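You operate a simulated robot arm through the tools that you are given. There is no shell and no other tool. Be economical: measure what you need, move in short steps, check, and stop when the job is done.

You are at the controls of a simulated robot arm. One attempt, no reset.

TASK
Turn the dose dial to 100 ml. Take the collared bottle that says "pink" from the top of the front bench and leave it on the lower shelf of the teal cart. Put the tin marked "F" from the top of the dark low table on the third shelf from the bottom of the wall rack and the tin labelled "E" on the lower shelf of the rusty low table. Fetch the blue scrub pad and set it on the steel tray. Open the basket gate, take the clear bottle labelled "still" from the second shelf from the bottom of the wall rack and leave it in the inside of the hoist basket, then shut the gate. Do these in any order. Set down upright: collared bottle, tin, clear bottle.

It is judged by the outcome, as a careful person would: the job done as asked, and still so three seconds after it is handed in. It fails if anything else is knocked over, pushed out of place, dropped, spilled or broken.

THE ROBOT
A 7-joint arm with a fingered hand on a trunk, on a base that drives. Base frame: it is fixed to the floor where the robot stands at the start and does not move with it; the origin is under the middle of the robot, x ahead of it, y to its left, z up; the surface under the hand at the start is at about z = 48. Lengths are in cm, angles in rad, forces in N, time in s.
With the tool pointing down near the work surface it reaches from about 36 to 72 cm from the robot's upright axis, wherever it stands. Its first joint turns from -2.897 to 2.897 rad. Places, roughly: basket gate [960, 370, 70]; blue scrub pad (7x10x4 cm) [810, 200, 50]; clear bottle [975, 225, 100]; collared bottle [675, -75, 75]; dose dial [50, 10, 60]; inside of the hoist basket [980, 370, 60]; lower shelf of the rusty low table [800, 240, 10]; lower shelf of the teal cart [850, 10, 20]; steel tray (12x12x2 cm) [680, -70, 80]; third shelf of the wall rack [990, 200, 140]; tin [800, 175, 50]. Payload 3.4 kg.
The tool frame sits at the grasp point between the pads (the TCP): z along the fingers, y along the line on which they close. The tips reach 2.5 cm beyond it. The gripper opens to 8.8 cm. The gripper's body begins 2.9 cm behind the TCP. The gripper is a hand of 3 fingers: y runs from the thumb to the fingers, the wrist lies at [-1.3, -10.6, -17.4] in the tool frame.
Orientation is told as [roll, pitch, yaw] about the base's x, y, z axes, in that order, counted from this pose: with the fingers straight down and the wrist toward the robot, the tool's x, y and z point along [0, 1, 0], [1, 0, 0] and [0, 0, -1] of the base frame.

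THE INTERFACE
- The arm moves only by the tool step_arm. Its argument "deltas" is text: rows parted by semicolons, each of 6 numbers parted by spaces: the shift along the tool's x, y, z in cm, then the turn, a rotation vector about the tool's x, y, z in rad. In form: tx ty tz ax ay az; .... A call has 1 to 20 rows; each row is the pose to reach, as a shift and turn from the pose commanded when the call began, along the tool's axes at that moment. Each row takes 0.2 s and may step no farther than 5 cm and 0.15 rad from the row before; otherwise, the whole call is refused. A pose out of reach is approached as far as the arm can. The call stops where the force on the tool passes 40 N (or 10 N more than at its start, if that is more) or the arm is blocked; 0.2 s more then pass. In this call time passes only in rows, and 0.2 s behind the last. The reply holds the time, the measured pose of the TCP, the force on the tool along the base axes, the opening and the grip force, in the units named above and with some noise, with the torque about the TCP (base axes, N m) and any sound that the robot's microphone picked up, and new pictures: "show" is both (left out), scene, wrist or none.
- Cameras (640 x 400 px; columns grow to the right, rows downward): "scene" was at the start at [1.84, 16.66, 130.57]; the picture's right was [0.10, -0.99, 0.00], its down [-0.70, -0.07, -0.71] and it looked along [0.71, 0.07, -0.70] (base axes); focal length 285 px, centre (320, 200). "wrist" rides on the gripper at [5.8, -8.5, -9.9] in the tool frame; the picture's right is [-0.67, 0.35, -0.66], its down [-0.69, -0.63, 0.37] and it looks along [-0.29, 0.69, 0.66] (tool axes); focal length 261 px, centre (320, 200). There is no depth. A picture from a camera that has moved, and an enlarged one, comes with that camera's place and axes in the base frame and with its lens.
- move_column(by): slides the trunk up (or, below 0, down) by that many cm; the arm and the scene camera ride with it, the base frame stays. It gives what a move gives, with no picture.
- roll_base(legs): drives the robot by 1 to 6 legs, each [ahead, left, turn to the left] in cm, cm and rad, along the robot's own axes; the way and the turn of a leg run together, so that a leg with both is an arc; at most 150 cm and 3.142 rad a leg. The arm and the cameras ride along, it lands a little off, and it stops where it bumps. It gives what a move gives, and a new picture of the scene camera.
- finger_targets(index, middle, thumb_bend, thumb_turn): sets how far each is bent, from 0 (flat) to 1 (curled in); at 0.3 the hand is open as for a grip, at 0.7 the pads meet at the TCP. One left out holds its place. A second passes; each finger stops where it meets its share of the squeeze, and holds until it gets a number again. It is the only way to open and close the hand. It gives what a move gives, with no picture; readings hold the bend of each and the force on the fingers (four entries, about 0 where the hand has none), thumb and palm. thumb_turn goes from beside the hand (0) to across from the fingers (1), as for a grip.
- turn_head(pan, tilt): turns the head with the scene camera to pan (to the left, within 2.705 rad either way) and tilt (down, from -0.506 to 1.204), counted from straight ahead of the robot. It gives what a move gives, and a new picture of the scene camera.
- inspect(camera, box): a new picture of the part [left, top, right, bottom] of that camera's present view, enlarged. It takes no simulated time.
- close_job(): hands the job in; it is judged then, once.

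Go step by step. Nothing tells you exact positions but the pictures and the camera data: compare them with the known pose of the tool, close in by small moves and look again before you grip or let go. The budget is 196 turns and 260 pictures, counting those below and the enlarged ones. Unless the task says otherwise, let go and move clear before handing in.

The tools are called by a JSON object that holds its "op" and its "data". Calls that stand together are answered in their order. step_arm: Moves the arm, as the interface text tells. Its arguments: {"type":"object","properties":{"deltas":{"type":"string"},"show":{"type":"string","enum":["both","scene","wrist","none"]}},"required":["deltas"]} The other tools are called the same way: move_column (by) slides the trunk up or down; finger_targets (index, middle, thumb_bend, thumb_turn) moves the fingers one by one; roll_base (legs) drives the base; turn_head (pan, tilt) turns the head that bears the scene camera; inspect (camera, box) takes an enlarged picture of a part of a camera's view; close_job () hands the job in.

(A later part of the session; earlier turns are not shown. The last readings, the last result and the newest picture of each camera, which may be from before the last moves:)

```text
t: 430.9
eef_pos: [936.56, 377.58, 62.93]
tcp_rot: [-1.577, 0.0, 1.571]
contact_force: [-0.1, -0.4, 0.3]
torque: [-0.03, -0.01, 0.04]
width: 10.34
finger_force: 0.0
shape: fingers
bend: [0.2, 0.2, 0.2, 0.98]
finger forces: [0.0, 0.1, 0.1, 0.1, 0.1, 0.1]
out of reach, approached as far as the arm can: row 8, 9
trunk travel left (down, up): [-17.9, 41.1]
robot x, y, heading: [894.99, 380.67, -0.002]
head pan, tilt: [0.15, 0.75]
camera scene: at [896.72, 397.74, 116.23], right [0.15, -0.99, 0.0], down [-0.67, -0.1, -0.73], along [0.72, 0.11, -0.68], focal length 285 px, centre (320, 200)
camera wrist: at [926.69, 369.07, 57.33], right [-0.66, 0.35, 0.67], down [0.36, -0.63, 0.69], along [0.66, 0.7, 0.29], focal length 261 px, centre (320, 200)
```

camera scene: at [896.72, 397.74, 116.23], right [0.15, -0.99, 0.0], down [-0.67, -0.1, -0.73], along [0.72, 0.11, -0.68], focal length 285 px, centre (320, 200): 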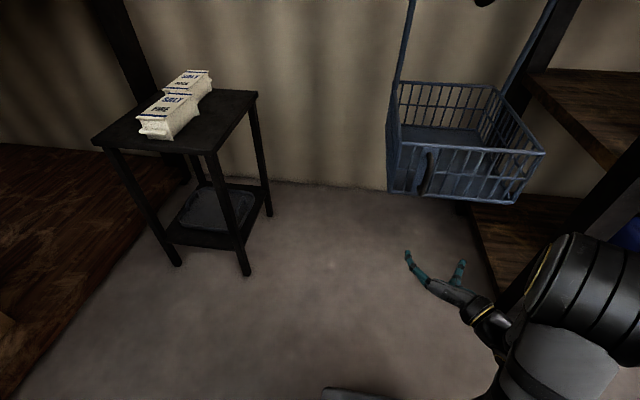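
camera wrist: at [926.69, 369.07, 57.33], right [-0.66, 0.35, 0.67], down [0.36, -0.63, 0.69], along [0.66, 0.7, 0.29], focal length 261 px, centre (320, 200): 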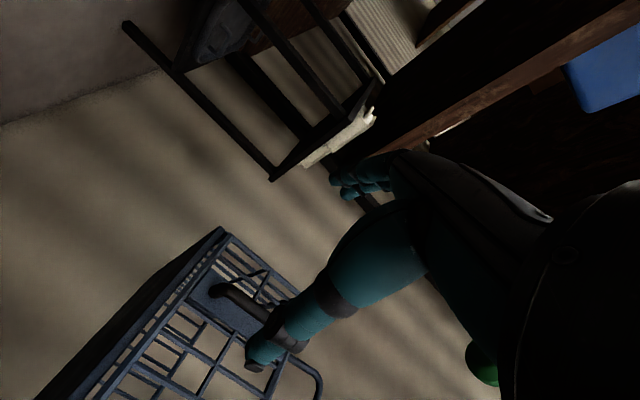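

Triangulated, the handle bar is at about (957.5, 379.7), z 67–77, so the gate plane is about x 960. I'll raise to z 72, align, and approach.

{"op": "step_arm", "data": {"deltas": "-3 0.7 0 0 0 0; -6 1.4 0 0 0 0; -9 2.1 0 0 0 0", "show": "none"}}

{"op": "roll_base", "data": {"legs": [[13, 0, 0]]}}

{"op": "inspect", "data": {"camera": "scene", "box": [340, 100, 540, 260]}}

{"op": "inspect", "data": {"camera": "wrist", "box": [100, 160, 420, 400]}}

```text
t: 431.6
eef_pos: [937.86, 378.95, 72.41]
tcp_rot: [-1.577, -0.001, 1.574]
contact_force: [0.3, -0.9, 0.7]
torque: [-0.03, 0.0, 0.0]
width: 10.34
finger_force: 0.0
shape: fingers
bend: [0.2, 0.2, 0.2, 0.98]
finger forces: [0.1, 0.1, 0.0, 0.1, 0.0, 0.1]
out of reach, approached as far as the arm can: row 1, 2, 3
trunk travel left (down, up): [-17.9, 41.1]
robot x, y, heading: [894.81, 380.55, -0.002]
head pan, tilt: [0.15, 0.75]
```

```text
t: 432.9
eef_pos: [950.88, 379.01, 72.34]
tcp_rot: [-1.577, 0.001, 1.575]
contact_force: [-0.6, -0.4, -0.1]
torque: [0.01, 0.02, 0.04]
width: 10.31
finger_force: 0.0
shape: fingers
bend: [0.2, 0.2, 0.2, 0.98]
finger forces: [0.0, 0.1, 0.0, 0.1, 0.1, 0.0]
trunk travel left (down, up): [-17.9, 41.1]
robot x, y, heading: [908.12, 380.92, -0.001]
head pan, tilt: [0.15, 0.75]
camera scene: at [909.82, 397.72, 116.23], right [0.15, -0.99, 0.0], down [-0.67, -0.1, -0.73], along [0.72, 0.11, -0.68], focal length 285 px, centre (320, 200)
```

scene: 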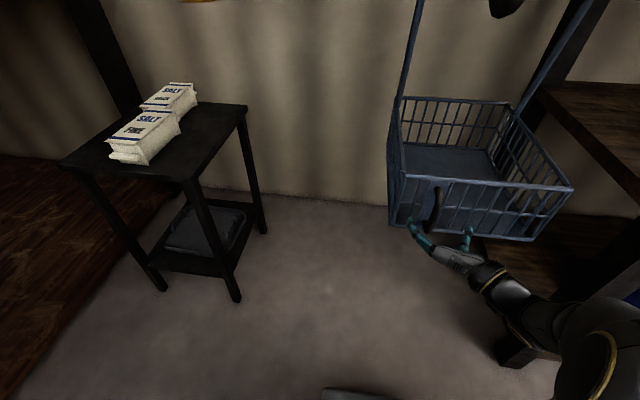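

```text
2.50 times, centred on (440, 180) of scene
camera zoom: at [909.82, 397.72, 116.23], right [0.15, -0.99, 0.0], down [-0.67, -0.1, -0.73], along [0.72, 0.11, -0.68], focal length 712 px, centre (20, 250)
```

zoom: 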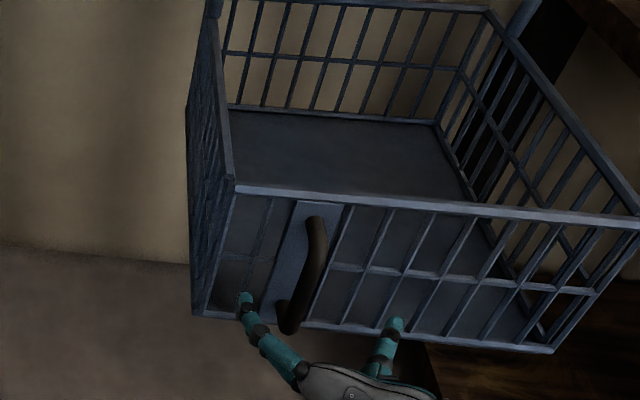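

```text
1.67 times, centred on (260, 280) of wrist
camera zoom: at [941.05, 370.45, 66.64], right [-0.66, 0.35, 0.67], down [0.37, -0.63, 0.69], along [0.66, 0.7, 0.29], focal length 434 px, centre (420, 67)
```

zoom: 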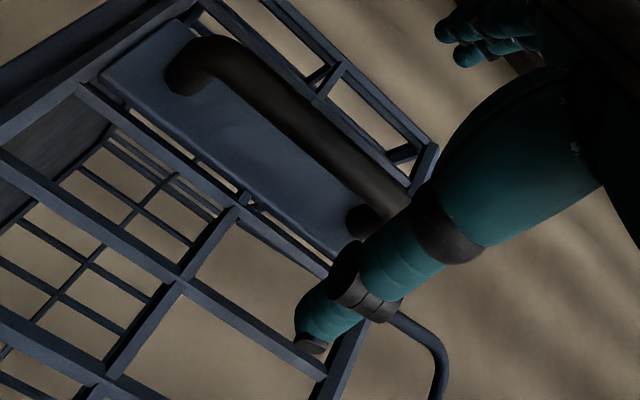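

The hand straddles the U-handle at the right height. I'll go forward 5.5 and close on it.

{"op": "step_arm", "data": {"deltas": "0.8 0 2 0 0 0; 1 0 4 0 0 0; 1 0 5.5 0 0 0", "show": "none"}}

{"op": "inspect", "data": {"camera": "wrist", "box": [100, 160, 420, 400]}}

{"op": "finger_targets", "data": {"index": 0.7, "middle": 0.7, "thumb_bend": 0.65}}

{"op": "inspect", "data": {"camera": "wrist", "box": [100, 160, 420, 400]}}

```text
t: 433.7
eef_pos: [956.5, 378.99, 71.36]
tcp_rot: [-1.574, 0.0, 1.576]
contact_force: [0.5, -0.4, 0.9]
torque: [0.02, -0.01, 0.0]
width: 10.33
finger_force: 0.0
shape: fingers
bend: [0.2, 0.2, 0.2, 0.98]
finger forces: [0.0, 0.0, 0.0, 0.0, 0.0, 0.1]
trunk travel left (down, up): [-17.9, 41.1]
robot x, y, heading: [907.91, 380.87, 0.0]
head pan, tilt: [0.15, 0.75]
```

```text
1.67 times, centred on (260, 280) of wrist
camera zoom: at [946.61, 370.54, 65.72], right [-0.66, 0.35, 0.67], down [0.37, -0.63, 0.69], along [0.66, 0.7, 0.29], focal length 434 px, centre (420, 67)
```

zoom: 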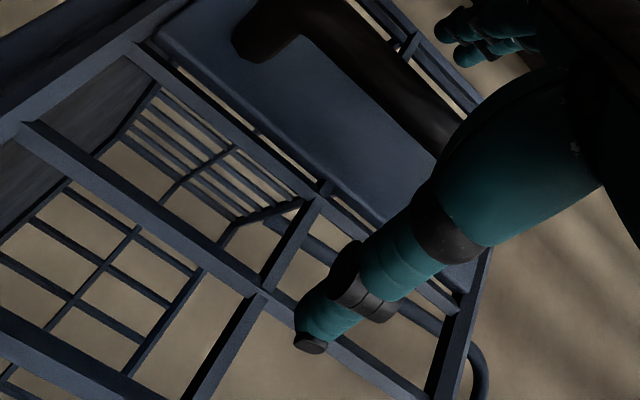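

```text
t: 434.7
eef_pos: [956.55, 379.09, 71.45]
tcp_rot: [-1.574, -0.001, 1.576]
contact_force: [0.7, 3.0, 0.1]
torque: [-0.01, 0.01, 0.0]
width: 0.67
finger_force: 1.4
shape: fingers
bend: [0.67, 0.7, 0.65, 0.98]
finger forces: [3.1, 0.0, 0.0, 0.0, 0.0, 0.1]
trunk travel left (down, up): [-17.9, 41.1]
robot x, y, heading: [907.7, 380.68, -0.0]
head pan, tilt: [0.15, 0.75]
```

```text
1.67 times, centred on (260, 280) of wrist
camera zoom: at [946.6, 370.57, 65.73], right [-0.66, 0.35, 0.67], down [0.37, -0.63, 0.69], along [0.66, 0.7, 0.29], focal length 434 px, centre (420, 67)
```

zoom: 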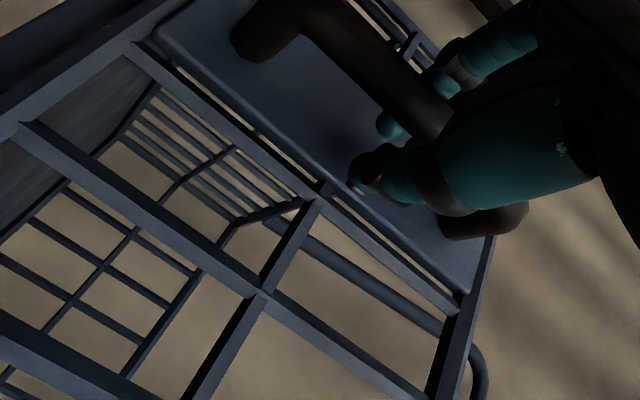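

The fingers hook around the handle. I'll pull gently toward me.

{"op": "step_arm", "data": {"deltas": "0 0 -1.5 0 0 0; 0 -0.2 -3 0 0 0; 0 -0.5 -5 0 0 0; 0 -0.9 -7 0 0 0", "show": "scene"}}

{"op": "inspect", "data": {"camera": "scene", "box": [360, 80, 600, 260]}}

```text
t: 435.7
eef_pos: [950.05, 377.68, 71.48]
tcp_rot: [-1.573, 0.0, 1.576]
contact_force: [1.4, 0.5, -0.2]
torque: [-0.01, -0.01, -0.02]
width: 0.43
finger_force: 0.1
shape: fingers
bend: [0.69, 0.7, 0.65, 0.98]
finger forces: [0.2, 0.0, 0.0, 0.1, 0.0, 0.0]
out of reach, approached as far as the arm can: row 4
trunk travel left (down, up): [-17.9, 41.1]
robot x, y, heading: [907.86, 381.03, 0.0]
head pan, tilt: [0.15, 0.75]
camera scene: at [909.83, 397.72, 116.22], right [0.15, -0.99, 0.0], down [-0.67, -0.1, -0.73], along [0.72, 0.11, -0.68], focal length 285 px, centre (320, 200)
```

scene: 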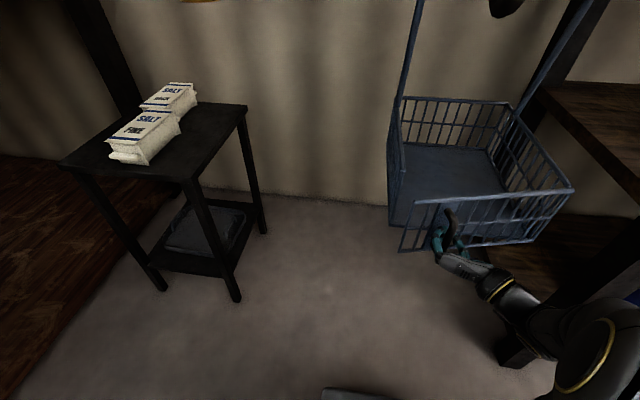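

```text
refused: no pictures are left
```

The gate opened, hinged at its right, but my picture budget is now used up, so the rest must be done by force and position feedback. I still hold the handle, so I'll swing the gate well open first.

{"op": "roll_base", "data": {"legs": [[-8, -4.5, 0]]}}

```text
t: 436.9
eef_pos: [941.98, 373.07, 71.44]
tcp_rot: [-1.573, -0.001, 1.578]
contact_force: [0.4, 0.0, 0.5]
torque: [0.04, 0.01, -0.03]
width: 0.4
finger_force: 0.0
shape: fingers
bend: [0.7, 0.7, 0.65, 0.98]
finger forces: [0.0, 0.0, 0.1, 0.0, 0.2, 0.0]
trunk travel left (down, up): [-17.9, 41.1]
robot x, y, heading: [899.88, 376.04, 0.003]
head pan, tilt: [0.15, 0.75]
```

The gate is about 40° open. I'll release the handle, back off, then reverse down the aisle and turn to face the STILL bottle, keeping the hand low and clear of the orange bar.

{"op": "finger_targets", "data": {"index": 0.2, "middle": 0.2, "thumb_bend": 0.2}}

{"op": "roll_base", "data": {"legs": [[-8, 0, 0]]}}

```text
t: 437.9
eef_pos: [941.98, 372.99, 71.47]
tcp_rot: [-1.576, -0.001, 1.578]
contact_force: [-0.5, 0.7, 0.3]
torque: [-0.01, -0.01, 0.02]
width: 10.36
finger_force: 0.0
shape: fingers
bend: [0.2, 0.2, 0.2, 0.98]
finger forces: [0.0, 0.0, 0.1, 0.0, 0.1, 0.0]
trunk travel left (down, up): [-17.9, 41.1]
robot x, y, heading: [899.65, 376.22, 0.002]
head pan, tilt: [0.15, 0.75]
```

```text
t: 438.9
eef_pos: [934.06, 373.0, 71.57]
tcp_rot: [-1.574, 0.002, 1.576]
contact_force: [0.0, -0.2, 0.5]
torque: [-0.02, 0.0, -0.02]
width: 10.31
finger_force: 0.1
shape: fingers
bend: [0.2, 0.2, 0.2, 0.98]
finger forces: [0.1, 0.0, 0.1, 0.0, 0.0, 0.1]
trunk travel left (down, up): [-17.9, 41.1]
robot x, y, heading: [891.89, 375.66, -0.0]
head pan, tilt: [0.15, 0.75]
```

{"op": "roll_base", "data": {"legs": [[0, 0, 1.571], [0, -10, 0], [-70, 0, 0]]}}

```text
t: 447.3
eef_pos: [904.67, 347.64, 71.54]
tcp_rot: [-1.574, 0.001, 3.124]
contact_force: [0.1, 0.1, 0.2]
torque: [-0.01, 0.01, -0.01]
width: 10.3
finger_force: 0.0
shape: fingers
bend: [0.2, 0.2, 0.2, 0.98]
finger forces: [0.0, 0.0, 0.0, 0.0, 0.1, 0.0]
trunk travel left (down, up): [-17.9, 41.1]
robot x, y, heading: [900.77, 305.4, 1.551]
head pan, tilt: [0.15, 0.75]
```

{"op": "roll_base", "data": {"legs": [[-64, 0, 0], [0, 12, 0], [0, 0, -1.551]]}}

```text
t: 455.5
eef_pos: [929.59, 239.11, 71.46]
tcp_rot: [-1.574, 0.001, 1.6]
contact_force: [0.0, 0.4, -0.3]
torque: [0.0, 0.02, 0.05]
width: 10.35
finger_force: 0.0
shape: fingers
bend: [0.2, 0.2, 0.2, 0.98]
finger forces: [0.0, 0.1, 0.0, 0.1, 0.0, 0.0]
trunk travel left (down, up): [-17.9, 41.1]
robot x, y, heading: [887.17, 242.17, 0.02]
head pan, tilt: [0.15, 0.75]
```

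Aligned in front of STILL. I'll square up, raise to z 89, and approach to just short of it.

{"op": "roll_base", "data": {"legs": [[0, 0, -0.02]]}}

{"op": "move_column", "data": {"by": 17.6}}

{"op": "finger_targets", "data": {"index": 0.23, "middle": 0.23, "thumb_bend": 0.15}}

{"op": "roll_base", "data": {"legs": [[24, 0, 0]]}}

```text
t: 456.2
eef_pos: [929.42, 238.4, 71.4]
tcp_rot: [-1.575, 0.0, 1.58]
contact_force: [0.0, 0.4, 0.0]
torque: [-0.02, 0.0, 0.02]
width: 10.33
finger_force: 0.1
shape: fingers
bend: [0.2, 0.2, 0.2, 0.98]
finger forces: [0.0, 0.1, 0.0, 0.0, 0.0, 0.0]
trunk travel left (down, up): [-17.9, 41.1]
robot x, y, heading: [887.05, 241.45, 0.005]
head pan, tilt: [0.15, 0.75]
```

```text
t: 458.2
eef_pos: [929.41, 238.49, 89.04]
tcp_rot: [-1.574, 0.0, 1.58]
contact_force: [1.3, 0.6, -0.3]
torque: [-0.02, -0.01, -0.02]
width: 10.33
finger_force: 0.0
shape: fingers
bend: [0.2, 0.2, 0.2, 0.98]
finger forces: [0.0, 0.0, 0.0, 0.0, 0.1, 0.0]
trunk travel left (down, up): [-35.5, 23.5]
robot x, y, heading: [887.25, 241.23, 0.003]
head pan, tilt: [0.15, 0.75]
```

```text
t: 459.2
eef_pos: [929.53, 238.52, 89.12]
tcp_rot: [-1.574, 0.001, 1.579]
contact_force: [0.7, -0.6, -0.4]
torque: [-0.03, 0.02, -0.04]
width: 10.33
finger_force: 0.0
shape: fingers
bend: [0.23, 0.23, 0.15, 0.98]
finger forces: [0.0, 0.0, 0.0, 0.0, 0.0, 0.1]
trunk travel left (down, up): [-35.5, 23.5]
robot x, y, heading: [887.16, 241.24, 0.005]
head pan, tilt: [0.15, 0.75]
```

```text
t: 461.0
eef_pos: [953.41, 238.16, 88.95]
tcp_rot: [-1.574, 0.0, 1.575]
contact_force: [0.0, 0.1, -0.5]
torque: [-0.02, -0.04, -0.02]
width: 10.34
finger_force: 0.1
shape: fingers
bend: [0.23, 0.23, 0.15, 0.98]
finger forces: [0.0, 0.0, 0.0, 0.0, 0.0, 0.0]
trunk travel left (down, up): [-35.5, 23.5]
robot x, y, heading: [911.12, 241.35, 0.001]
head pan, tilt: [0.15, 0.75]
```

{"op": "step_arm", "data": {"deltas": "0 0.8 0 0 0 0; 0 0.9 2.5 0 0 0; 0 0.9 5 0 0 0; 0 0.9 7.5 0 0 0; 0 0.9 9.5 0 0 0", "show": "none"}}

{"op": "step_arm", "data": {"deltas": "0 0 0.7 0 0 0; 0 0 1.4 0 0 0", "show": "none"}}

```text
t: 462.2
eef_pos: [962.86, 239.19, 89.16]
tcp_rot: [-1.575, -0.002, 1.575]
contact_force: [0.9, 0.2, -0.1]
torque: [-0.05, 0.0, 0.03]
width: 10.31
finger_force: 0.0
shape: fingers
bend: [0.23, 0.23, 0.15, 0.98]
finger forces: [0.0, 0.1, 0.0, 0.0, 0.0, 0.0]
out of reach, approached as far as the arm can: row 1
trunk travel left (down, up): [-35.5, 23.5]
robot x, y, heading: [911.04, 241.15, -0.004]
head pan, tilt: [0.15, 0.75]
no pictures are left
```

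```text
t: 462.8
eef_pos: [964.13, 239.13, 89.03]
tcp_rot: [-1.574, 0.001, 1.575]
contact_force: [-0.6, 0.3, -0.2]
torque: [0.01, 0.01, 0.02]
width: 10.31
finger_force: 0.0
shape: fingers
bend: [0.23, 0.23, 0.15, 0.98]
finger forces: [0.1, 0.0, 0.1, 0.0, 0.1, 0.0]
trunk travel left (down, up): [-35.5, 23.5]
robot x, y, heading: [911.04, 241.6, -0.005]
head pan, tilt: [0.15, 0.75]
no pictures are left
```

{"op": "step_arm", "data": {"deltas": "0 0 0.7 0 0 0; 0 0 1.4 0 0 0; 0 0 2.1 0 0 0; 0 0 2.7 0 0 0", "show": "none"}}

{"op": "finger_targets", "data": {"index": 0.35, "middle": 0.35, "thumb_bend": 0.35}}

```text
t: 463.8
eef_pos: [966.95, 239.23, 89.06]
tcp_rot: [-1.575, 0.0, 1.574]
contact_force: [0.1, -0.4, -1.0]
torque: [-0.01, 0.0, 0.02]
width: 10.33
finger_force: 0.0
shape: fingers
bend: [0.23, 0.23, 0.15, 0.98]
finger forces: [0.1, 0.0, 0.0, 0.0, 0.1, 0.0]
trunk travel left (down, up): [-35.5, 23.5]
robot x, y, heading: [911.27, 241.38, -0.002]
head pan, tilt: [0.15, 0.75]
no pictures are left
```

```text
t: 464.8
eef_pos: [966.95, 239.25, 89.13]
tcp_rot: [-1.573, 0.0, 1.575]
contact_force: [0.4, -0.9, -0.1]
torque: [0.0, 0.03, 0.03]
width: 7.57
finger_force: 0.1
shape: fingers
bend: [0.35, 0.35, 0.34, 0.98]
finger forces: [0.0, 0.0, 0.1, 0.1, 1.0, 0.1]
trunk travel left (down, up): [-35.5, 23.5]
robot x, y, heading: [911.02, 241.31, -0.003]
head pan, tilt: [0.15, 0.75]
```

The thumb touches at about 7.5 cm, which matches the bottle. I'll close fully.

{"op": "finger_targets", "data": {"index": 0.6, "middle": 0.6, "thumb_bend": 0.6}}

```text
t: 465.8
eef_pos: [966.87, 239.2, 89.18]
tcp_rot: [-1.575, 0.0, 1.574]
contact_force: [-1.0, -0.4, 1.8]
torque: [0.03, -0.04, -0.01]
width: 6.59
finger_force: 19.4
shape: fingers
bend: [0.41, 0.47, 0.39, 0.96]
finger forces: [10.9, 7.8, 0.0, 0.0, 20.0, 0.0]
trunk travel left (down, up): [-35.5, 23.5]
robot x, y, heading: [910.61, 240.97, -0.002]
head pan, tilt: [0.15, 0.75]
```

Firm grip on a 6.6 cm object. I'll lift 2 cm and back straight out.

{"op": "move_column", "data": {"by": 2}}

{"op": "step_arm", "data": {"deltas": "0 0 -3 0 0 0; 0 0 -6 0 0 0; 0 0 -9 0 0 0; 0 0 -12 0 0 0", "show": "none"}}

{"op": "roll_base", "data": {"legs": [[-25, 0, 0]]}}

```text
t: 466.4
eef_pos: [967.06, 239.05, 91.05]
tcp_rot: [-1.574, 0.0, 1.573]
contact_force: [0.6, 0.8, -3.0]
torque: [0.03, 0.02, -0.03]
width: 6.6
finger_force: 19.7
shape: fingers
bend: [0.41, 0.47, 0.39, 0.95]
finger forces: [11.2, 7.9, 0.0, 0.0, 19.5, 0.1]
trunk travel left (down, up): [-37.5, 21.5]
robot x, y, heading: [910.84, 241.46, -0.004]
head pan, tilt: [0.15, 0.75]
```

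```text
t: 467.4
eef_pos: [954.89, 238.93, 91.03]
tcp_rot: [-1.576, 0.001, 1.573]
contact_force: [-0.6, 0.2, -2.8]
torque: [0.0, 0.04, 0.03]
width: 6.58
finger_force: 19.7
shape: fingers
bend: [0.41, 0.47, 0.4, 0.95]
finger forces: [11.1, 8.0, 0.0, 0.0, 19.5, 0.1]
trunk travel left (down, up): [-37.5, 21.5]
robot x, y, heading: [911.01, 241.54, 0.002]
head pan, tilt: [0.15, 0.75]
no pictures are left
```

```text
t: 469.3
eef_pos: [929.47, 238.9, 90.99]
tcp_rot: [-1.574, 0.001, 1.57]
contact_force: [0.3, 0.7, -1.6]
torque: [0.0, 0.03, 0.01]
width: 6.58
finger_force: 19.3
shape: fingers
bend: [0.41, 0.47, 0.4, 0.95]
finger forces: [11.1, 8.0, 0.0, 0.1, 19.5, 0.0]
trunk travel left (down, up): [-37.5, 21.5]
robot x, y, heading: [885.5, 241.61, -0.005]
head pan, tilt: [0.15, 0.75]
```

STILL is in hand. It needs a top grip to go into the basket, so I'll set it on the same free strip of the rusty table as before. I'll turn right to face −x.

{"op": "move_column", "data": {"by": 4}}

{"op": "roll_base", "data": {"legs": [[0, 0, -3.137], [0, 0, 0]]}}

```text
t: 470.1
eef_pos: [929.55, 239.0, 95.03]
tcp_rot: [-1.574, 0.001, 1.57]
contact_force: [0.3, -0.2, -2.5]
torque: [0.02, 0.02, 0.0]
width: 6.58
finger_force: 19.4
shape: fingers
bend: [0.41, 0.47, 0.4, 0.95]
finger forces: [11.1, 7.8, 0.1, 0.0, 19.5, 0.1]
trunk travel left (down, up): [-41.5, 17.5]
robot x, y, heading: [885.55, 241.63, -0.008]
head pan, tilt: [0.15, 0.75]
```

```text
t: 478.0
eef_pos: [841.77, 241.24, 94.94]
tcp_rot: [-1.576, 0.001, -1.509]
contact_force: [-0.4, 1.4, -3.1]
torque: [0.01, -0.02, 0.01]
width: 6.59
finger_force: 19.4
shape: fingers
bend: [0.41, 0.48, 0.4, 0.95]
finger forces: [10.5, 8.1, 0.1, 0.0, 18.8, 0.0]
trunk travel left (down, up): [-41.5, 17.5]
robot x, y, heading: [885.61, 241.25, -3.084]
head pan, tilt: [0.15, 0.75]
```

{"op": "roll_base", "data": {"legs": [[0, 0, -0.058], [0, 13.3, 0]]}}

```text
t: 479.8
eef_pos: [841.81, 230.23, 94.95]
tcp_rot: [-1.575, 0.001, -1.567]
contact_force: [-0.5, 0.0, -2.5]
torque: [0.01, -0.01, 0.0]
width: 6.56
finger_force: 18.5
shape: fingers
bend: [0.41, 0.48, 0.4, 0.95]
finger forces: [10.6, 8.0, 0.0, 0.0, 18.8, 0.0]
trunk travel left (down, up): [-41.5, 17.5]
robot x, y, heading: [885.64, 228.01, 3.139]
head pan, tilt: [0.15, 0.75]
```

{"op": "roll_base", "data": {"legs": [[26.3, 0, 0]]}}

{"op": "move_column", "data": {"by": -31}}

```text
t: 481.6
eef_pos: [815.61, 230.06, 94.98]
tcp_rot: [-1.574, 0.0, -1.562]
contact_force: [0.0, 0.2, -1.7]
torque: [0.01, -0.02, 0.0]
width: 6.56
finger_force: 18.8
shape: fingers
bend: [0.41, 0.48, 0.4, 0.95]
finger forces: [10.6, 8.2, 0.0, 0.0, 18.8, 0.0]
trunk travel left (down, up): [-41.5, 17.5]
robot x, y, heading: [859.42, 228.28, -3.135]
head pan, tilt: [0.15, 0.75]
```

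```text
t: 484.7
eef_pos: [815.71, 230.07, 64.02]
tcp_rot: [-1.574, 0.0, -1.562]
contact_force: [0.3, -0.1, -3.1]
torque: [-0.01, -0.04, 0.02]
width: 6.57
finger_force: 18.9
shape: fingers
bend: [0.41, 0.48, 0.4, 0.95]
finger forces: [10.6, 8.1, 0.0, 0.0, 18.8, 0.0]
trunk travel left (down, up): [-10.5, 48.5]
robot x, y, heading: [859.23, 227.92, -3.138]
head pan, tilt: [0.15, 0.75]
```

Now lower in small slides, watching for contact.

{"op": "move_column", "data": {"by": -2}}

{"op": "move_column", "data": {"by": -0.8}}

{"op": "move_column", "data": {"by": -0.6}}

```text
t: 485.4
eef_pos: [815.66, 230.08, 62.03]
tcp_rot: [-1.575, 0.001, -1.561]
contact_force: [0.1, -0.4, -2.8]
torque: [0.0, 0.0, -0.03]
width: 6.59
finger_force: 18.3
shape: fingers
bend: [0.41, 0.48, 0.4, 0.95]
finger forces: [10.6, 8.1, 0.1, 0.1, 18.8, 0.1]
trunk travel left (down, up): [-8.5, 50.5]
robot x, y, heading: [859.62, 228.05, -3.138]
head pan, tilt: [0.15, 0.75]
```

```text
t: 485.9
eef_pos: [815.64, 230.04, 61.32]
tcp_rot: [-1.576, -0.001, -1.561]
contact_force: [0.4, -0.6, 0.2]
torque: [-0.01, 0.0, 0.02]
width: 6.56
finger_force: 18.7
shape: fingers
bend: [0.41, 0.48, 0.4, 0.96]
finger forces: [10.8, 8.4, 0.0, 0.0, 19.0, 0.1]
trunk travel left (down, up): [-7.7, 51.3]
robot x, y, heading: [859.42, 228.35, -3.133]
head pan, tilt: [0.15, 0.75]
```

```text
t: 486.5
eef_pos: [815.66, 230.03, 60.85]
tcp_rot: [-1.58, -0.001, -1.559]
contact_force: [0.2, -1.6, 17.1]
torque: [-0.2, 0.21, 0.05]
width: 6.56
finger_force: 19.6
shape: fingers
bend: [0.41, 0.48, 0.4, 0.98]
finger forces: [11.9, 8.9, 0.1, 0.1, 19.0, 0.1]
trunk travel left (down, up): [-7.1, 51.9]
robot x, y, heading: [859.62, 227.6, -3.14]
head pan, tilt: [0.15, 0.75]
```

It's down. Ease, release, back straight out.

{"op": "move_column", "data": {"by": 0.4}}

{"op": "finger_targets", "data": {"index": 0.2, "middle": 0.2, "thumb_bend": 0.2}}

{"op": "roll_base", "data": {"legs": [[-30, 0, 0]]}}

```text
t: 487.0
eef_pos: [815.75, 230.06, 60.91]
tcp_rot: [-1.575, 0.0, -1.562]
contact_force: [0.5, -1.1, 7.4]
torque: [-0.09, 0.1, 0.02]
width: 6.6
finger_force: 19.2
shape: fingers
bend: [0.41, 0.48, 0.4, 0.97]
finger forces: [11.5, 8.5, 0.1, 0.1, 18.7, 0.1]
trunk travel left (down, up): [-7.5, 51.5]
robot x, y, heading: [859.51, 228.04, -3.137]
head pan, tilt: [0.15, 0.75]
```

```text
t: 488.0
eef_pos: [815.61, 230.09, 61.06]
tcp_rot: [-1.574, 0.001, -1.563]
contact_force: [-0.1, -0.6, -1.0]
torque: [-0.01, 0.01, -0.02]
width: 10.34
finger_force: 0.0
shape: fingers
bend: [0.2, 0.2, 0.2, 0.98]
finger forces: [0.1, 0.1, 0.0, 0.0, 0.0, 0.0]
trunk travel left (down, up): [-7.5, 51.5]
robot x, y, heading: [859.08, 227.97, -3.136]
head pan, tilt: [0.15, 0.75]
```

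```text
t: 490.1
eef_pos: [845.61, 230.24, 61.07]
tcp_rot: [-1.574, 0.0, -1.563]
contact_force: [0.2, 0.2, -0.4]
torque: [0.01, 0.01, 0.01]
width: 10.35
finger_force: 0.1
shape: fingers
bend: [0.2, 0.2, 0.2, 0.98]
finger forces: [0.0, 0.0, 0.1, 0.0, 0.0, 0.0]
trunk travel left (down, up): [-7.5, 51.5]
robot x, y, heading: [889.17, 228.15, -3.14]
head pan, tilt: [0.15, 0.75]
```

Now I'll raise the trunk and turn the hand back to vertical.

{"op": "move_column", "data": {"by": 34}}

{"op": "step_arm", "data": {"deltas": "0 0 0 0 0.14 0; 0 0 0 0 0.28 0; 0 0 0 0 0.42 0; 0 0 0 0 0.56 0; 0 0 0 0 0.7 0; 0 0 0 0 0.84 0; 0 0 0 0 0.98 0; 0 0 0 0 1.12 0; 0 0 0 0 1.26 0; 0 0 0 0 1.4 0; 0 0 0 0 1.54 0; 0 0 0 0 1.574 0", "show": "none"}}

{"op": "step_arm", "data": {"deltas": "0 0 0 0 0 0.14; 0 0 0 0 0 0.28; 0 0 0 0 0 0.42; 0 0 0 0 0 0.56; 0 0 0 0 0 0.7; 0 0 0 0 0 0.84; 0 0 0 0 0 0.98; 0 0 0 0 0 1.12; 0 0 0 0 0 1.26; 0 0 0 0 0 1.4; 0 0 0 0 0 1.54; 0 0 0 0 0 1.57", "show": "none"}}

```text
t: 493.4
eef_pos: [845.46, 230.17, 95.02]
tcp_rot: [-1.573, 0.0, -1.56]
contact_force: [0.1, -0.8, -0.7]
torque: [0.0, 0.0, 0.0]
width: 10.33
finger_force: 0.0
shape: fingers
bend: [0.2, 0.2, 0.2, 0.98]
finger forces: [0.0, 0.1, 0.0, 0.0, 0.0, 0.1]
trunk travel left (down, up): [-41.5, 17.5]
robot x, y, heading: [889.11, 227.82, -3.138]
head pan, tilt: [0.15, 0.75]
```

```text
t: 496.0
eef_pos: [845.48, 230.14, 95.11]
tcp_rot: [0.001, 0.001, -1.562]
contact_force: [0.1, 0.0, 0.7]
torque: [0.01, 0.01, 0.02]
width: 10.32
finger_force: 0.1
shape: fingers
bend: [0.2, 0.2, 0.2, 0.98]
finger forces: [0.1, 0.0, 0.0, 0.0, 0.1, 0.0]
trunk travel left (down, up): [-41.5, 17.5]
robot x, y, heading: [889.78, 227.91, -3.137]
head pan, tilt: [0.15, 0.75]
no pictures are left
```

```text
t: 498.6
eef_pos: [845.54, 230.19, 94.97]
tcp_rot: [0.0, -0.003, -3.133]
contact_force: [0.1, -0.7, 1.1]
torque: [0.02, -0.04, -0.01]
width: 10.31
finger_force: 0.1
shape: fingers
bend: [0.2, 0.2, 0.2, 0.98]
finger forces: [0.0, 0.0, 0.0, 0.0, 0.1, 0.1]
trunk travel left (down, up): [-41.5, 17.5]
robot x, y, heading: [889.41, 227.79, -3.139]
head pan, tilt: [0.15, 0.75]
no pictures are left
```

{"op": "roll_base", "data": {"legs": [[31.3, 0, 0]]}}

{"op": "finger_targets", "data": {"index": 0.22, "middle": 0.22, "thumb_bend": 0.22}}

```text
t: 500.7
eef_pos: [814.49, 229.87, 94.93]
tcp_rot: [0.001, 0.0, -3.129]
contact_force: [-0.1, -0.3, -0.6]
torque: [-0.01, 0.02, -0.03]
width: 10.36
finger_force: 0.1
shape: fingers
bend: [0.2, 0.2, 0.2, 0.98]
finger forces: [0.0, 0.0, 0.0, 0.1, 0.0, 0.0]
trunk travel left (down, up): [-41.5, 17.5]
robot x, y, heading: [858.04, 227.96, -3.133]
head pan, tilt: [0.15, 0.75]
```

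```text
t: 501.7
eef_pos: [814.48, 229.8, 94.92]
tcp_rot: [0.0, 0.0, -3.129]
contact_force: [0.0, 0.4, 0.0]
torque: [0.0, 0.02, 0.0]
width: 10.02
finger_force: 0.1
shape: fingers
bend: [0.22, 0.22, 0.22, 0.98]
finger forces: [0.0, 0.1, 0.0, 0.0, 0.1, 0.0]
trunk travel left (down, up): [-41.5, 17.5]
robot x, y, heading: [858.45, 227.74, -3.133]
head pan, tilt: [0.15, 0.75]
```

{"op": "step_arm", "data": {"deltas": "0 0 4 0 0 0; 0 0 8 0 0 0; 0 0 12 0 0 0; 0 0 16 0 0 0; 0 0 18 0 0 0; 0 0 19.5 0 0 0; 0 0 20.5 0 0 0; 0 0 21.3 0 0 0; 0 0 22 0 0 0; 0 0 22.6 0 0 0", "show": "none"}}

{"op": "finger_targets", "data": {"index": 0.4, "middle": 0.4, "thumb_bend": 0.4}}

```text
t: 503.9
eef_pos: [814.52, 229.91, 72.38]
tcp_rot: [-0.001, -0.002, -3.13]
contact_force: [-0.7, -0.3, -0.1]
torque: [-0.01, 0.0, 0.03]
width: 10.02
finger_force: 0.0
shape: fingers
bend: [0.22, 0.22, 0.22, 0.98]
finger forces: [0.0, 0.0, 0.1, 0.0, 0.1, 0.0]
trunk travel left (down, up): [-41.5, 17.5]
robot x, y, heading: [857.95, 228.01, -3.129]
head pan, tilt: [0.15, 0.75]
no pictures are left
```

```text
t: 504.9
eef_pos: [814.44, 229.84, 72.27]
tcp_rot: [0.001, 0.0, -3.128]
contact_force: [0.2, -0.3, -0.8]
torque: [-0.02, 0.01, -0.02]
width: 6.43
finger_force: 0.0
shape: fingers
bend: [0.4, 0.4, 0.4, 0.98]
finger forces: [0.0, 0.1, 0.0, 0.0, 0.0, 0.1]
trunk travel left (down, up): [-41.5, 17.5]
robot x, y, heading: [858.51, 227.65, -3.134]
head pan, tilt: [0.15, 0.75]
```

{"op": "finger_targets", "data": {"index": 0.5, "middle": 0.5, "thumb_bend": 0.5}}

{"op": "finger_targets", "data": {"index": 0.65, "middle": 0.65, "thumb_bend": 0.65}}

```text
t: 505.9
eef_pos: [814.4, 229.94, 72.36]
tcp_rot: [0.0, -0.001, -3.13]
contact_force: [-0.1, 0.7, 0.5]
torque: [-0.03, 0.02, -0.01]
width: 4.22
finger_force: 0.1
shape: fingers
bend: [0.5, 0.5, 0.5, 0.98]
finger forces: [0.0, 0.0, 0.0, 0.0, 0.0, 0.0]
trunk travel left (down, up): [-41.5, 17.5]
robot x, y, heading: [858.15, 228.05, -3.134]
head pan, tilt: [0.15, 0.75]
```

```text
t: 506.9
eef_pos: [814.53, 229.81, 72.32]
tcp_rot: [0.0, -0.002, -3.127]
contact_force: [-2.8, 0.0, 9.6]
torque: [0.03, 0.26, 0.04]
width: 2.47
finger_force: 9.4
shape: fingers
bend: [0.6, 0.58, 0.57, 0.97]
finger forces: [2.8, 10.2, 0.1, 0.1, 6.1, 0.0]
trunk travel left (down, up): [-41.5, 17.5]
robot x, y, heading: [858.51, 227.63, -3.131]
head pan, tilt: [0.15, 0.75]
```

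Contact at cap size. I'll lift slightly to confirm it carries the bottle's weight.

{"op": "step_arm", "data": {"deltas": "0 0 -1 0 0 0; 0 0 -2.5 0 0 0", "show": "none"}}

```text
t: 507.5
eef_pos: [814.57, 229.96, 74.75]
tcp_rot: [0.0, 0.001, -3.129]
contact_force: [-0.2, -0.2, -2.6]
torque: [-0.02, -0.01, -0.02]
width: 1.58
finger_force: 3.9
shape: fingers
bend: [0.64, 0.61, 0.61, 0.97]
finger forces: [0.8, 3.0, 0.0, 0.0, 3.6, 0.0]
trunk travel left (down, up): [-41.5, 17.5]
robot x, y, heading: [858.35, 227.67, -3.134]
head pan, tilt: [0.15, 0.75]
no pictures are left
```

It holds, but weakly near the top. I'll set it back down, go lower, and squeeze with a larger target.

{"op": "step_arm", "data": {"deltas": "0 0 1 0 0 0; 0 0 2 0 0 0; 0 0 2.4 0 0 0", "show": "none"}}

{"op": "finger_targets", "data": {"index": 0.4, "middle": 0.4, "thumb_bend": 0.4}}

{"op": "step_arm", "data": {"deltas": "0 0 0.5 0 0 0; 0 0 0.9 0 0 0; 0 0 1.3 0 0 0", "show": "none"}}

```text
t: 508.3
eef_pos: [814.44, 229.89, 72.71]
tcp_rot: [0.002, -0.006, -3.127]
contact_force: [1.0, -3.7, 22.0]
torque: [-0.11, -0.02, 0.02]
width: 1.64
finger_force: 12.7
shape: fingers
bend: [0.65, 0.61, 0.61, 0.96]
finger forces: [3.9, 8.1, 0.0, 0.0, 13.1, 0.0]
trunk travel left (down, up): [-41.5, 17.5]
robot x, y, heading: [858.04, 227.74, -3.139]
head pan, tilt: [0.15, 0.75]
no pictures are left
```

```text
t: 509.3
eef_pos: [814.37, 229.91, 72.48]
tcp_rot: [-0.001, -0.001, -3.13]
contact_force: [-0.2, 0.1, -0.3]
torque: [0.03, 0.0, 0.04]
width: 6.32
finger_force: 0.0
shape: fingers
bend: [0.4, 0.4, 0.4, 0.97]
finger forces: [0.0, 0.0, 0.0, 0.1, 0.0, 0.0]
trunk travel left (down, up): [-41.5, 17.5]
robot x, y, heading: [858.4, 228.06, -3.13]
head pan, tilt: [0.15, 0.75]
```

```text
t: 510.1
eef_pos: [814.31, 229.9, 71.22]
tcp_rot: [0.001, 0.0, -3.129]
contact_force: [0.3, 0.1, -0.8]
torque: [0.03, -0.02, -0.02]
width: 6.28
finger_force: 0.4
shape: fingers
bend: [0.4, 0.4, 0.4, 0.97]
finger forces: [0.1, 0.1, 0.0, 0.0, 0.1, 0.1]
trunk travel left (down, up): [-41.5, 17.5]
robot x, y, heading: [858.41, 228.14, -3.138]
head pan, tilt: [0.15, 0.75]
no pictures are left
```

{"op": "step_arm", "data": {"deltas": "0 0 0.5 0 0 0; 0 0 1 0 0 0; 0 0 1.5 0 0 0", "show": "none"}}

{"op": "finger_targets", "data": {"index": 0.75, "middle": 0.75, "thumb_bend": 0.75}}

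```text
t: 510.9
eef_pos: [814.43, 230.04, 69.7]
tcp_rot: [0.0, 0.0, -3.128]
contact_force: [0.9, -0.1, 0.7]
torque: [0.01, -0.01, -0.03]
width: 6.43
finger_force: 0.7
shape: fingers
bend: [0.4, 0.4, 0.39, 0.97]
finger forces: [0.0, 0.1, 0.0, 0.0, 0.8, 0.1]
trunk travel left (down, up): [-41.5, 17.5]
robot x, y, heading: [858.09, 228.07, -3.134]
head pan, tilt: [0.15, 0.75]
no pictures are left
```

```text
t: 511.9
eef_pos: [814.45, 230.03, 69.6]
tcp_rot: [-0.002, -0.002, -3.127]
contact_force: [-2.0, 1.2, 4.9]
torque: [0.14, 0.6, -0.03]
width: 5.88
finger_force: 17.8
shape: fingers
bend: [0.44, 0.48, 0.43, 0.96]
finger forces: [8.3, 9.7, 0.0, 0.0, 16.9, 0.1]
trunk travel left (down, up): [-41.5, 17.5]
robot x, y, heading: [858.48, 227.82, -3.133]
head pan, tilt: [0.15, 0.75]
```

{"op": "step_arm", "data": {"deltas": "0 0 -0.8 0 0 0; 0 0 -2 0 0 0", "show": "none"}}

```text
t: 512.5
eef_pos: [814.49, 229.74, 71.64]
tcp_rot: [0.002, 0.0, -3.129]
contact_force: [-0.4, 0.0, -2.1]
torque: [0.02, 0.02, 0.0]
width: 5.86
finger_force: 13.4
shape: fingers
bend: [0.46, 0.5, 0.42, 0.96]
finger forces: [6.5, 5.9, 0.1, 0.0, 14.0, 0.0]
trunk travel left (down, up): [-41.5, 17.5]
robot x, y, heading: [858.17, 227.56, -3.135]
head pan, tilt: [0.15, 0.75]
no pictures are left
```

It holds the full weight with steady width. I'll raise it and carry it up the aisle to the basket.

{"op": "step_arm", "data": {"deltas": "0 0 -4 0 0 0; 0 0 -8 0 0 0; 0 0 -12 0 0 0; 0 0 -16 0 0 0; 0 0 -20 0 0 0; 0 0 -24 0 0 0", "show": "none"}}

{"op": "move_column", "data": {"by": 16}}

{"op": "roll_base", "data": {"legs": [[-30, 0, 0], [0, 0, -1.571], [0, -14, 0]]}}

```text
t: 513.9
eef_pos: [814.34, 229.78, 95.75]
tcp_rot: [0.0, 0.001, -3.129]
contact_force: [0.4, -0.1, -2.6]
torque: [0.02, 0.03, 0.0]
width: 5.8
finger_force: 13.3
shape: fingers
bend: [0.46, 0.5, 0.42, 0.96]
finger forces: [6.4, 6.0, 0.0, 0.0, 13.2, 0.0]
trunk travel left (down, up): [-41.5, 17.5]
robot x, y, heading: [858.48, 227.85, -3.129]
head pan, tilt: [0.15, 0.75]
no pictures are left
```

```text
t: 515.7
eef_pos: [814.37, 229.68, 111.84]
tcp_rot: [-0.001, 0.0, -3.129]
contact_force: [-0.4, -1.2, -2.4]
torque: [0.03, 0.02, 0.03]
width: 5.79
finger_force: 13.1
shape: fingers
bend: [0.46, 0.5, 0.42, 0.96]
finger forces: [6.4, 6.0, 0.0, 0.1, 13.1, 0.1]
trunk travel left (down, up): [-57.5, 1.5]
robot x, y, heading: [858.49, 227.95, -3.138]
head pan, tilt: [0.15, 0.75]
```

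```text
t: 522.5
eef_pos: [904.75, 272.08, 111.77]
tcp_rot: [0.001, 0.0, 1.585]
contact_force: [0.8, 0.1, -2.9]
torque: [0.01, 0.0, 0.01]
width: 5.76
finger_force: 12.4
shape: fingers
bend: [0.47, 0.51, 0.42, 0.96]
finger forces: [6.3, 5.8, 0.1, 0.0, 12.7, 0.1]
trunk travel left (down, up): [-57.5, 1.5]
robot x, y, heading: [902.32, 228.45, 1.58]
head pan, tilt: [0.15, 0.75]
```

{"op": "roll_base", "data": {"legs": [[144, 0, 0], [0, 0, -1.58]]}}

```text
t: 533.6
eef_pos: [944.55, 371.85, 111.64]
tcp_rot: [-0.001, -0.001, 0.025]
contact_force: [-0.8, 0.8, -2.6]
torque: [-0.04, -0.05, -0.01]
width: 5.78
finger_force: 11.7
shape: fingers
bend: [0.47, 0.51, 0.42, 0.96]
finger forces: [6.2, 5.6, 0.1, 0.0, 12.0, 0.0]
trunk travel left (down, up): [-57.5, 1.5]
robot x, y, heading: [900.99, 373.12, 0.019]
head pan, tilt: [0.15, 0.75]
```

Now over to the basket: lower to clear the rim by about 5 cm, then drive in so the bottle is over the basket floor.

{"op": "step_arm", "data": {"deltas": "-1.5 0 3 0 0 0.02; -1.5 0 6.5 0 0 0.02", "show": "none"}}

{"op": "roll_base", "data": {"legs": [[26, 0, -0.015]]}}

```text
t: 534.2
eef_pos: [944.73, 370.31, 105.19]
tcp_rot: [0.0, 0.0, 0.005]
contact_force: [-0.2, 0.5, -2.1]
torque: [0.02, 0.0, -0.02]
width: 5.71
finger_force: 12.5
shape: fingers
bend: [0.47, 0.51, 0.42, 0.96]
finger forces: [6.3, 5.6, 0.0, 0.1, 11.9, 0.0]
trunk travel left (down, up): [-57.5, 1.5]
robot x, y, heading: [900.83, 372.98, 0.019]
head pan, tilt: [0.15, 0.75]
no pictures are left
```

```text
t: 536.0
eef_pos: [970.82, 370.28, 105.17]
tcp_rot: [0.001, 0.0, -0.002]
contact_force: [0.9, -0.9, -2.5]
torque: [-0.02, -0.01, -0.04]
width: 5.75
finger_force: 12.1
shape: fingers
bend: [0.47, 0.51, 0.42, 0.96]
finger forces: [6.3, 5.7, 0.0, 0.0, 11.7, 0.0]
trunk travel left (down, up): [-57.5, 1.5]
robot x, y, heading: [926.75, 373.44, 0.011]
head pan, tilt: [0.15, 0.75]
```

{"op": "step_arm", "data": {"deltas": "0 0 3 0 0 0; 0 0 6 0 0 0; 0 0 9 0 0 0; 0 0 12 0 0 0; 0 0 14.5 0 0 0; 0 0 16.5 0 0 0", "show": "none"}}

{"op": "step_arm", "data": {"deltas": "0 0 0.4 0 0 0; 0 0 0.8 0 0 0; 0 0 1.2 0 0 0; 0 0 1.6 0 0 0; 0 0 2 0 0 0; 0 0 2.4 0 0 0; 0 0 2.8 0 0 0; 0 0 3.2 0 0 0", "show": "none"}}

```text
t: 537.5
eef_pos: [970.93, 370.28, 88.5]
tcp_rot: [0.0, -0.001, -0.004]
contact_force: [-0.9, 0.8, -2.9]
torque: [0.01, -0.02, 0.0]
width: 5.66
finger_force: 11.0
shape: fingers
bend: [0.48, 0.52, 0.42, 0.96]
finger forces: [6.8, 5.3, 0.0, 0.0, 10.2, 0.0]
out of reach, approached as far as the arm can: row 4
trunk travel left (down, up): [-57.5, 1.5]
robot x, y, heading: [926.7, 373.35, 0.009]
head pan, tilt: [0.15, 0.75]
no pictures are left
```

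```text
t: 539.2
eef_pos: [970.91, 370.3, 85.47]
tcp_rot: [-0.001, 0.0, -0.004]
contact_force: [-0.3, -0.3, -1.7]
torque: [0.02, 0.0, -0.01]
width: 5.64
finger_force: 10.8
shape: fingers
bend: [0.48, 0.52, 0.42, 0.96]
finger forces: [6.3, 5.5, 0.1, 0.1, 9.8, 0.0]
trunk travel left (down, up): [-57.5, 1.5]
robot x, y, heading: [926.84, 373.56, 0.006]
head pan, tilt: [0.15, 0.75]
no pictures are left
```

{"op": "move_column", "data": {"by": -1}}

{"op": "move_column", "data": {"by": -1}}

{"op": "move_column", "data": {"by": -0.7}}

```text
t: 539.8
eef_pos: [970.91, 370.33, 84.56]
tcp_rot: [0.0, -0.001, -0.005]
contact_force: [-0.4, -0.8, -3.2]
torque: [0.0, -0.04, -0.02]
width: 5.64
finger_force: 11.1
shape: fingers
bend: [0.48, 0.52, 0.42, 0.96]
finger forces: [6.1, 5.6, 0.0, 0.0, 9.6, 0.0]
trunk travel left (down, up): [-56.5, 2.5]
robot x, y, heading: [926.8, 373.68, 0.009]
head pan, tilt: [0.15, 0.75]
```

```text
t: 540.4
eef_pos: [970.86, 370.33, 83.55]
tcp_rot: [0.001, -0.001, -0.004]
contact_force: [-0.3, 0.4, -2.7]
torque: [-0.03, -0.05, -0.04]
width: 5.66
finger_force: 10.8
shape: fingers
bend: [0.48, 0.52, 0.42, 0.96]
finger forces: [6.2, 5.6, 0.1, 0.1, 9.6, 0.1]
trunk travel left (down, up): [-55.5, 3.5]
robot x, y, heading: [927.21, 373.49, 0.009]
head pan, tilt: [0.15, 0.75]
```

```text
t: 541.0
eef_pos: [970.86, 370.34, 82.84]
tcp_rot: [0.0, -0.001, -0.004]
contact_force: [-0.1, 0.9, -2.6]
torque: [-0.03, -0.01, -0.01]
width: 5.65
finger_force: 10.9
shape: fingers
bend: [0.48, 0.52, 0.42, 0.96]
finger forces: [6.2, 5.7, 0.0, 0.1, 9.7, 0.0]
trunk travel left (down, up): [-54.8, 4.2]
robot x, y, heading: [926.68, 373.59, 0.006]
head pan, tilt: [0.15, 0.75]
```

{"op": "move_column", "data": {"by": -0.8}}

{"op": "move_column", "data": {"by": -0.8}}

{"op": "move_column", "data": {"by": -0.8}}

```text
t: 541.5
eef_pos: [970.92, 370.31, 82.09]
tcp_rot: [-0.001, -0.003, -0.004]
contact_force: [-0.2, -1.2, 10.3]
torque: [0.01, 0.03, 0.01]
width: 5.71
finger_force: 14.2
shape: fingers
bend: [0.48, 0.52, 0.42, 0.96]
finger forces: [6.6, 7.1, 0.0, 0.0, 13.1, 0.0]
trunk travel left (down, up): [-54.0, 5.0]
robot x, y, heading: [926.77, 373.33, 0.009]
head pan, tilt: [0.15, 0.75]
```

```text
t: 542.1
eef_pos: [970.82, 370.18, 81.6]
tcp_rot: [-0.001, -0.01, -0.002]
contact_force: [0.3, -3.9, 36.4]
torque: [-0.02, -0.19, 0.01]
width: 5.96
finger_force: 21.6
shape: fingers
bend: [0.47, 0.51, 0.41, 0.97]
finger forces: [9.3, 11.4, 0.0, 0.0, 21.4, 0.1]
trunk travel left (down, up): [-53.2, 5.8]
robot x, y, heading: [927.03, 373.31, 0.008]
head pan, tilt: [0.15, 0.75]
```

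```text
t: 542.5
eef_pos: [971.3, 370.28, 81.33]
tcp_rot: [0.0, -0.016, -0.006]
contact_force: [-3.5, -0.4, 28.3]
torque: [-0.12, 0.27, 0.05]
width: 6.1
finger_force: 20.3
shape: fingers
bend: [0.47, 0.51, 0.4, 0.97]
finger forces: [7.3, 8.6, 0.1, 0.1, 21.6, 3.1]
trunk travel left (down, up): [-52.9, 6.1]
robot x, y, heading: [926.96, 373.58, 0.011]
head pan, tilt: [0.15, 0.75]
stopped: the force on the tool passed its limit at 54 N (the readings are from after the stop); the commanded pose is now the measured one
```

The bottle is firmly on the basket floor. I'll relieve the pressure, release, and lift away.

{"op": "move_column", "data": {"by": 0.7}}

{"op": "finger_targets", "data": {"index": 0.25, "middle": 0.25, "thumb_bend": 0.25}}

{"op": "move_column", "data": {"by": 4}}

```text
t: 543.0
eef_pos: [971.05, 370.29, 81.86]
tcp_rot: [-0.001, -0.005, -0.005]
contact_force: [0.8, 0.6, -2.7]
torque: [-0.01, -0.05, 0.02]
width: 6.0
finger_force: 12.7
shape: fingers
bend: [0.46, 0.52, 0.41, 0.96]
finger forces: [7.6, 6.2, 0.0, 0.1, 12.3, 0.0]
trunk travel left (down, up): [-53.6, 5.4]
robot x, y, heading: [926.59, 373.55, 0.011]
head pan, tilt: [0.15, 0.75]
```

```text
t: 544.0
eef_pos: [971.1, 370.35, 81.73]
tcp_rot: [0.0, -0.005, -0.004]
contact_force: [-0.1, 0.2, -0.1]
torque: [0.0, -0.01, -0.02]
width: 9.42
finger_force: 0.3
shape: fingers
bend: [0.25, 0.25, 0.25, 0.97]
finger forces: [0.0, 0.1, 0.0, 0.0, 0.2, 0.1]
trunk travel left (down, up): [-53.6, 5.4]
robot x, y, heading: [926.86, 373.51, 0.006]
head pan, tilt: [0.15, 0.75]
```

```text
t: 544.9
eef_pos: [971.21, 370.2, 85.82]
tcp_rot: [0.0, -0.007, -0.002]
contact_force: [-0.2, 0.6, 1.0]
torque: [0.02, -0.01, 0.01]
width: 9.43
finger_force: 1.0
shape: fingers
bend: [0.25, 0.25, 0.25, 0.97]
finger forces: [0.1, 0.0, 0.1, 0.1, 0.5, 0.0]
trunk travel left (down, up): [-57.6, 1.4]
robot x, y, heading: [926.86, 373.45, 0.01]
head pan, tilt: [0.15, 0.75]
```

{"op": "step_arm", "data": {"deltas": "0 -0.7 -1.5 0 0 0; 0 -0.7 -4 0 0 0; 0 -0.7 -8 0 0 0; 0 -0.7 -12 0 0 0; 0 -0.7 -17 0 0 0", "show": "none"}}

{"op": "roll_base", "data": {"legs": [[-36, 0, 0]]}}

```text
t: 546.1
eef_pos: [970.21, 371.06, 101.95]
tcp_rot: [0.008, 0.008, 0.014]
contact_force: [-1.6, -2.2, 5.0]
torque: [0.12, 0.04, 0.04]
width: 9.47
finger_force: 0.1
shape: fingers
bend: [0.25, 0.25, 0.25, 0.97]
finger forces: [0.0, 0.0, 0.0, 0.0, 0.1, 0.0]
trunk travel left (down, up): [-57.6, 1.4]
robot x, y, heading: [926.63, 373.37, 0.012]
head pan, tilt: [0.15, 0.75]
no pictures are left
```

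```text
t: 548.4
eef_pos: [934.68, 369.98, 102.59]
tcp_rot: [0.001, -0.007, -0.007]
contact_force: [-0.3, -0.5, -0.7]
torque: [0.0, 0.0, 0.0]
width: 9.47
finger_force: 0.1
shape: fingers
bend: [0.25, 0.25, 0.25, 0.97]
finger forces: [0.0, 0.0, 0.0, 0.0, 0.0, 0.0]
trunk travel left (down, up): [-57.6, 1.4]
robot x, y, heading: [891.01, 372.84, 0.011]
head pan, tilt: [0.15, 0.75]
```

The bottle is left in the basket. Now to shut the gate: close the fingers, pull the hand back, lower to gate height outside the gate, then push toward the basket.

{"op": "finger_targets", "data": {"index": 0.7, "middle": 0.7, "thumb_bend": 0.65}}

{"op": "step_arm", "data": {"deltas": "0 -2 0 0 0 0; 0 -4 0 0 0 0; 0 -6 0 0 0 0", "show": "none"}}

{"op": "move_column", "data": {"by": -29}}

```text
t: 549.4
eef_pos: [934.82, 369.92, 102.64]
tcp_rot: [0.0, -0.008, -0.004]
contact_force: [0.1, 0.0, -0.3]
torque: [0.02, 0.01, 0.03]
width: 0.4
finger_force: 0.0
shape: fingers
bend: [0.7, 0.7, 0.65, 0.97]
finger forces: [0.1, 0.0, 0.0, 0.0, 0.1, 0.0]
trunk travel left (down, up): [-57.6, 1.4]
robot x, y, heading: [891.32, 373.26, 0.006]
head pan, tilt: [0.15, 0.75]
```

```text
t: 550.2
eef_pos: [928.86, 369.87, 102.61]
tcp_rot: [0.0, -0.005, -0.007]
contact_force: [0.2, 0.2, 0.2]
torque: [0.02, -0.02, -0.02]
width: 0.4
finger_force: 0.0
shape: fingers
bend: [0.7, 0.7, 0.65, 0.97]
finger forces: [0.0, 0.0, 0.0, 0.1, 0.0, 0.0]
trunk travel left (down, up): [-57.6, 1.4]
robot x, y, heading: [891.27, 373.63, 0.008]
head pan, tilt: [0.15, 0.75]
no pictures are left
```

```text
t: 553.1
eef_pos: [928.87, 369.91, 73.72]
tcp_rot: [0.001, -0.007, -0.003]
contact_force: [0.5, -0.3, -0.9]
torque: [-0.02, 0.02, -0.02]
width: 0.45
finger_force: 0.0
shape: fingers
bend: [0.7, 0.7, 0.65, 0.97]
finger forces: [0.0, 0.0, 0.0, 0.0, 0.0, 0.1]
trunk travel left (down, up): [-28.6, 30.4]
robot x, y, heading: [891.41, 372.91, 0.012]
head pan, tilt: [0.15, 0.75]
```

{"op": "step_arm", "data": {"deltas": "0 2 0 0 0 0; 0 4 0 0 0 0; 0 6 0 0 0 0; 0 8 0 0 0 0; 0 10 0 0 0 0; 0 12 0 0 0 0; 0 14 0 0 0 0; 0 16 0 0 0 0", "show": "none"}}

{"op": "step_arm", "data": {"deltas": "0 1.5 0 0 0 0; 0 3 0 0 0 0; 0 4.5 0 0 0 0; 0 6 0 0 0 0", "show": "none"}}

```text
t: 554.9
eef_pos: [944.81, 369.95, 73.91]
tcp_rot: [0.0, -0.009, -0.006]
contact_force: [0.5, -0.4, 0.2]
torque: [-0.01, -0.04, -0.02]
width: 0.42
finger_force: 0.0
shape: fingers
bend: [0.7, 0.7, 0.65, 0.97]
finger forces: [0.1, 0.1, 0.0, 0.0, 0.1, 0.1]
trunk travel left (down, up): [-28.6, 30.4]
robot x, y, heading: [891.31, 373.31, 0.007]
head pan, tilt: [0.15, 0.75]
no pictures are left
```

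```text
t: 555.9
eef_pos: [950.66, 369.91, 73.83]
tcp_rot: [0.0, -0.008, -0.005]
contact_force: [-0.1, -0.7, 0.1]
torque: [-0.01, 0.01, 0.01]
width: 0.41
finger_force: 0.0
shape: fingers
bend: [0.7, 0.7, 0.65, 0.97]
finger forces: [0.0, 0.1, 0.0, 0.0, 0.0, 0.0]
trunk travel left (down, up): [-28.6, 30.4]
robot x, y, heading: [891.19, 372.81, 0.002]
head pan, tilt: [0.15, 0.75]
no pictures are left
```

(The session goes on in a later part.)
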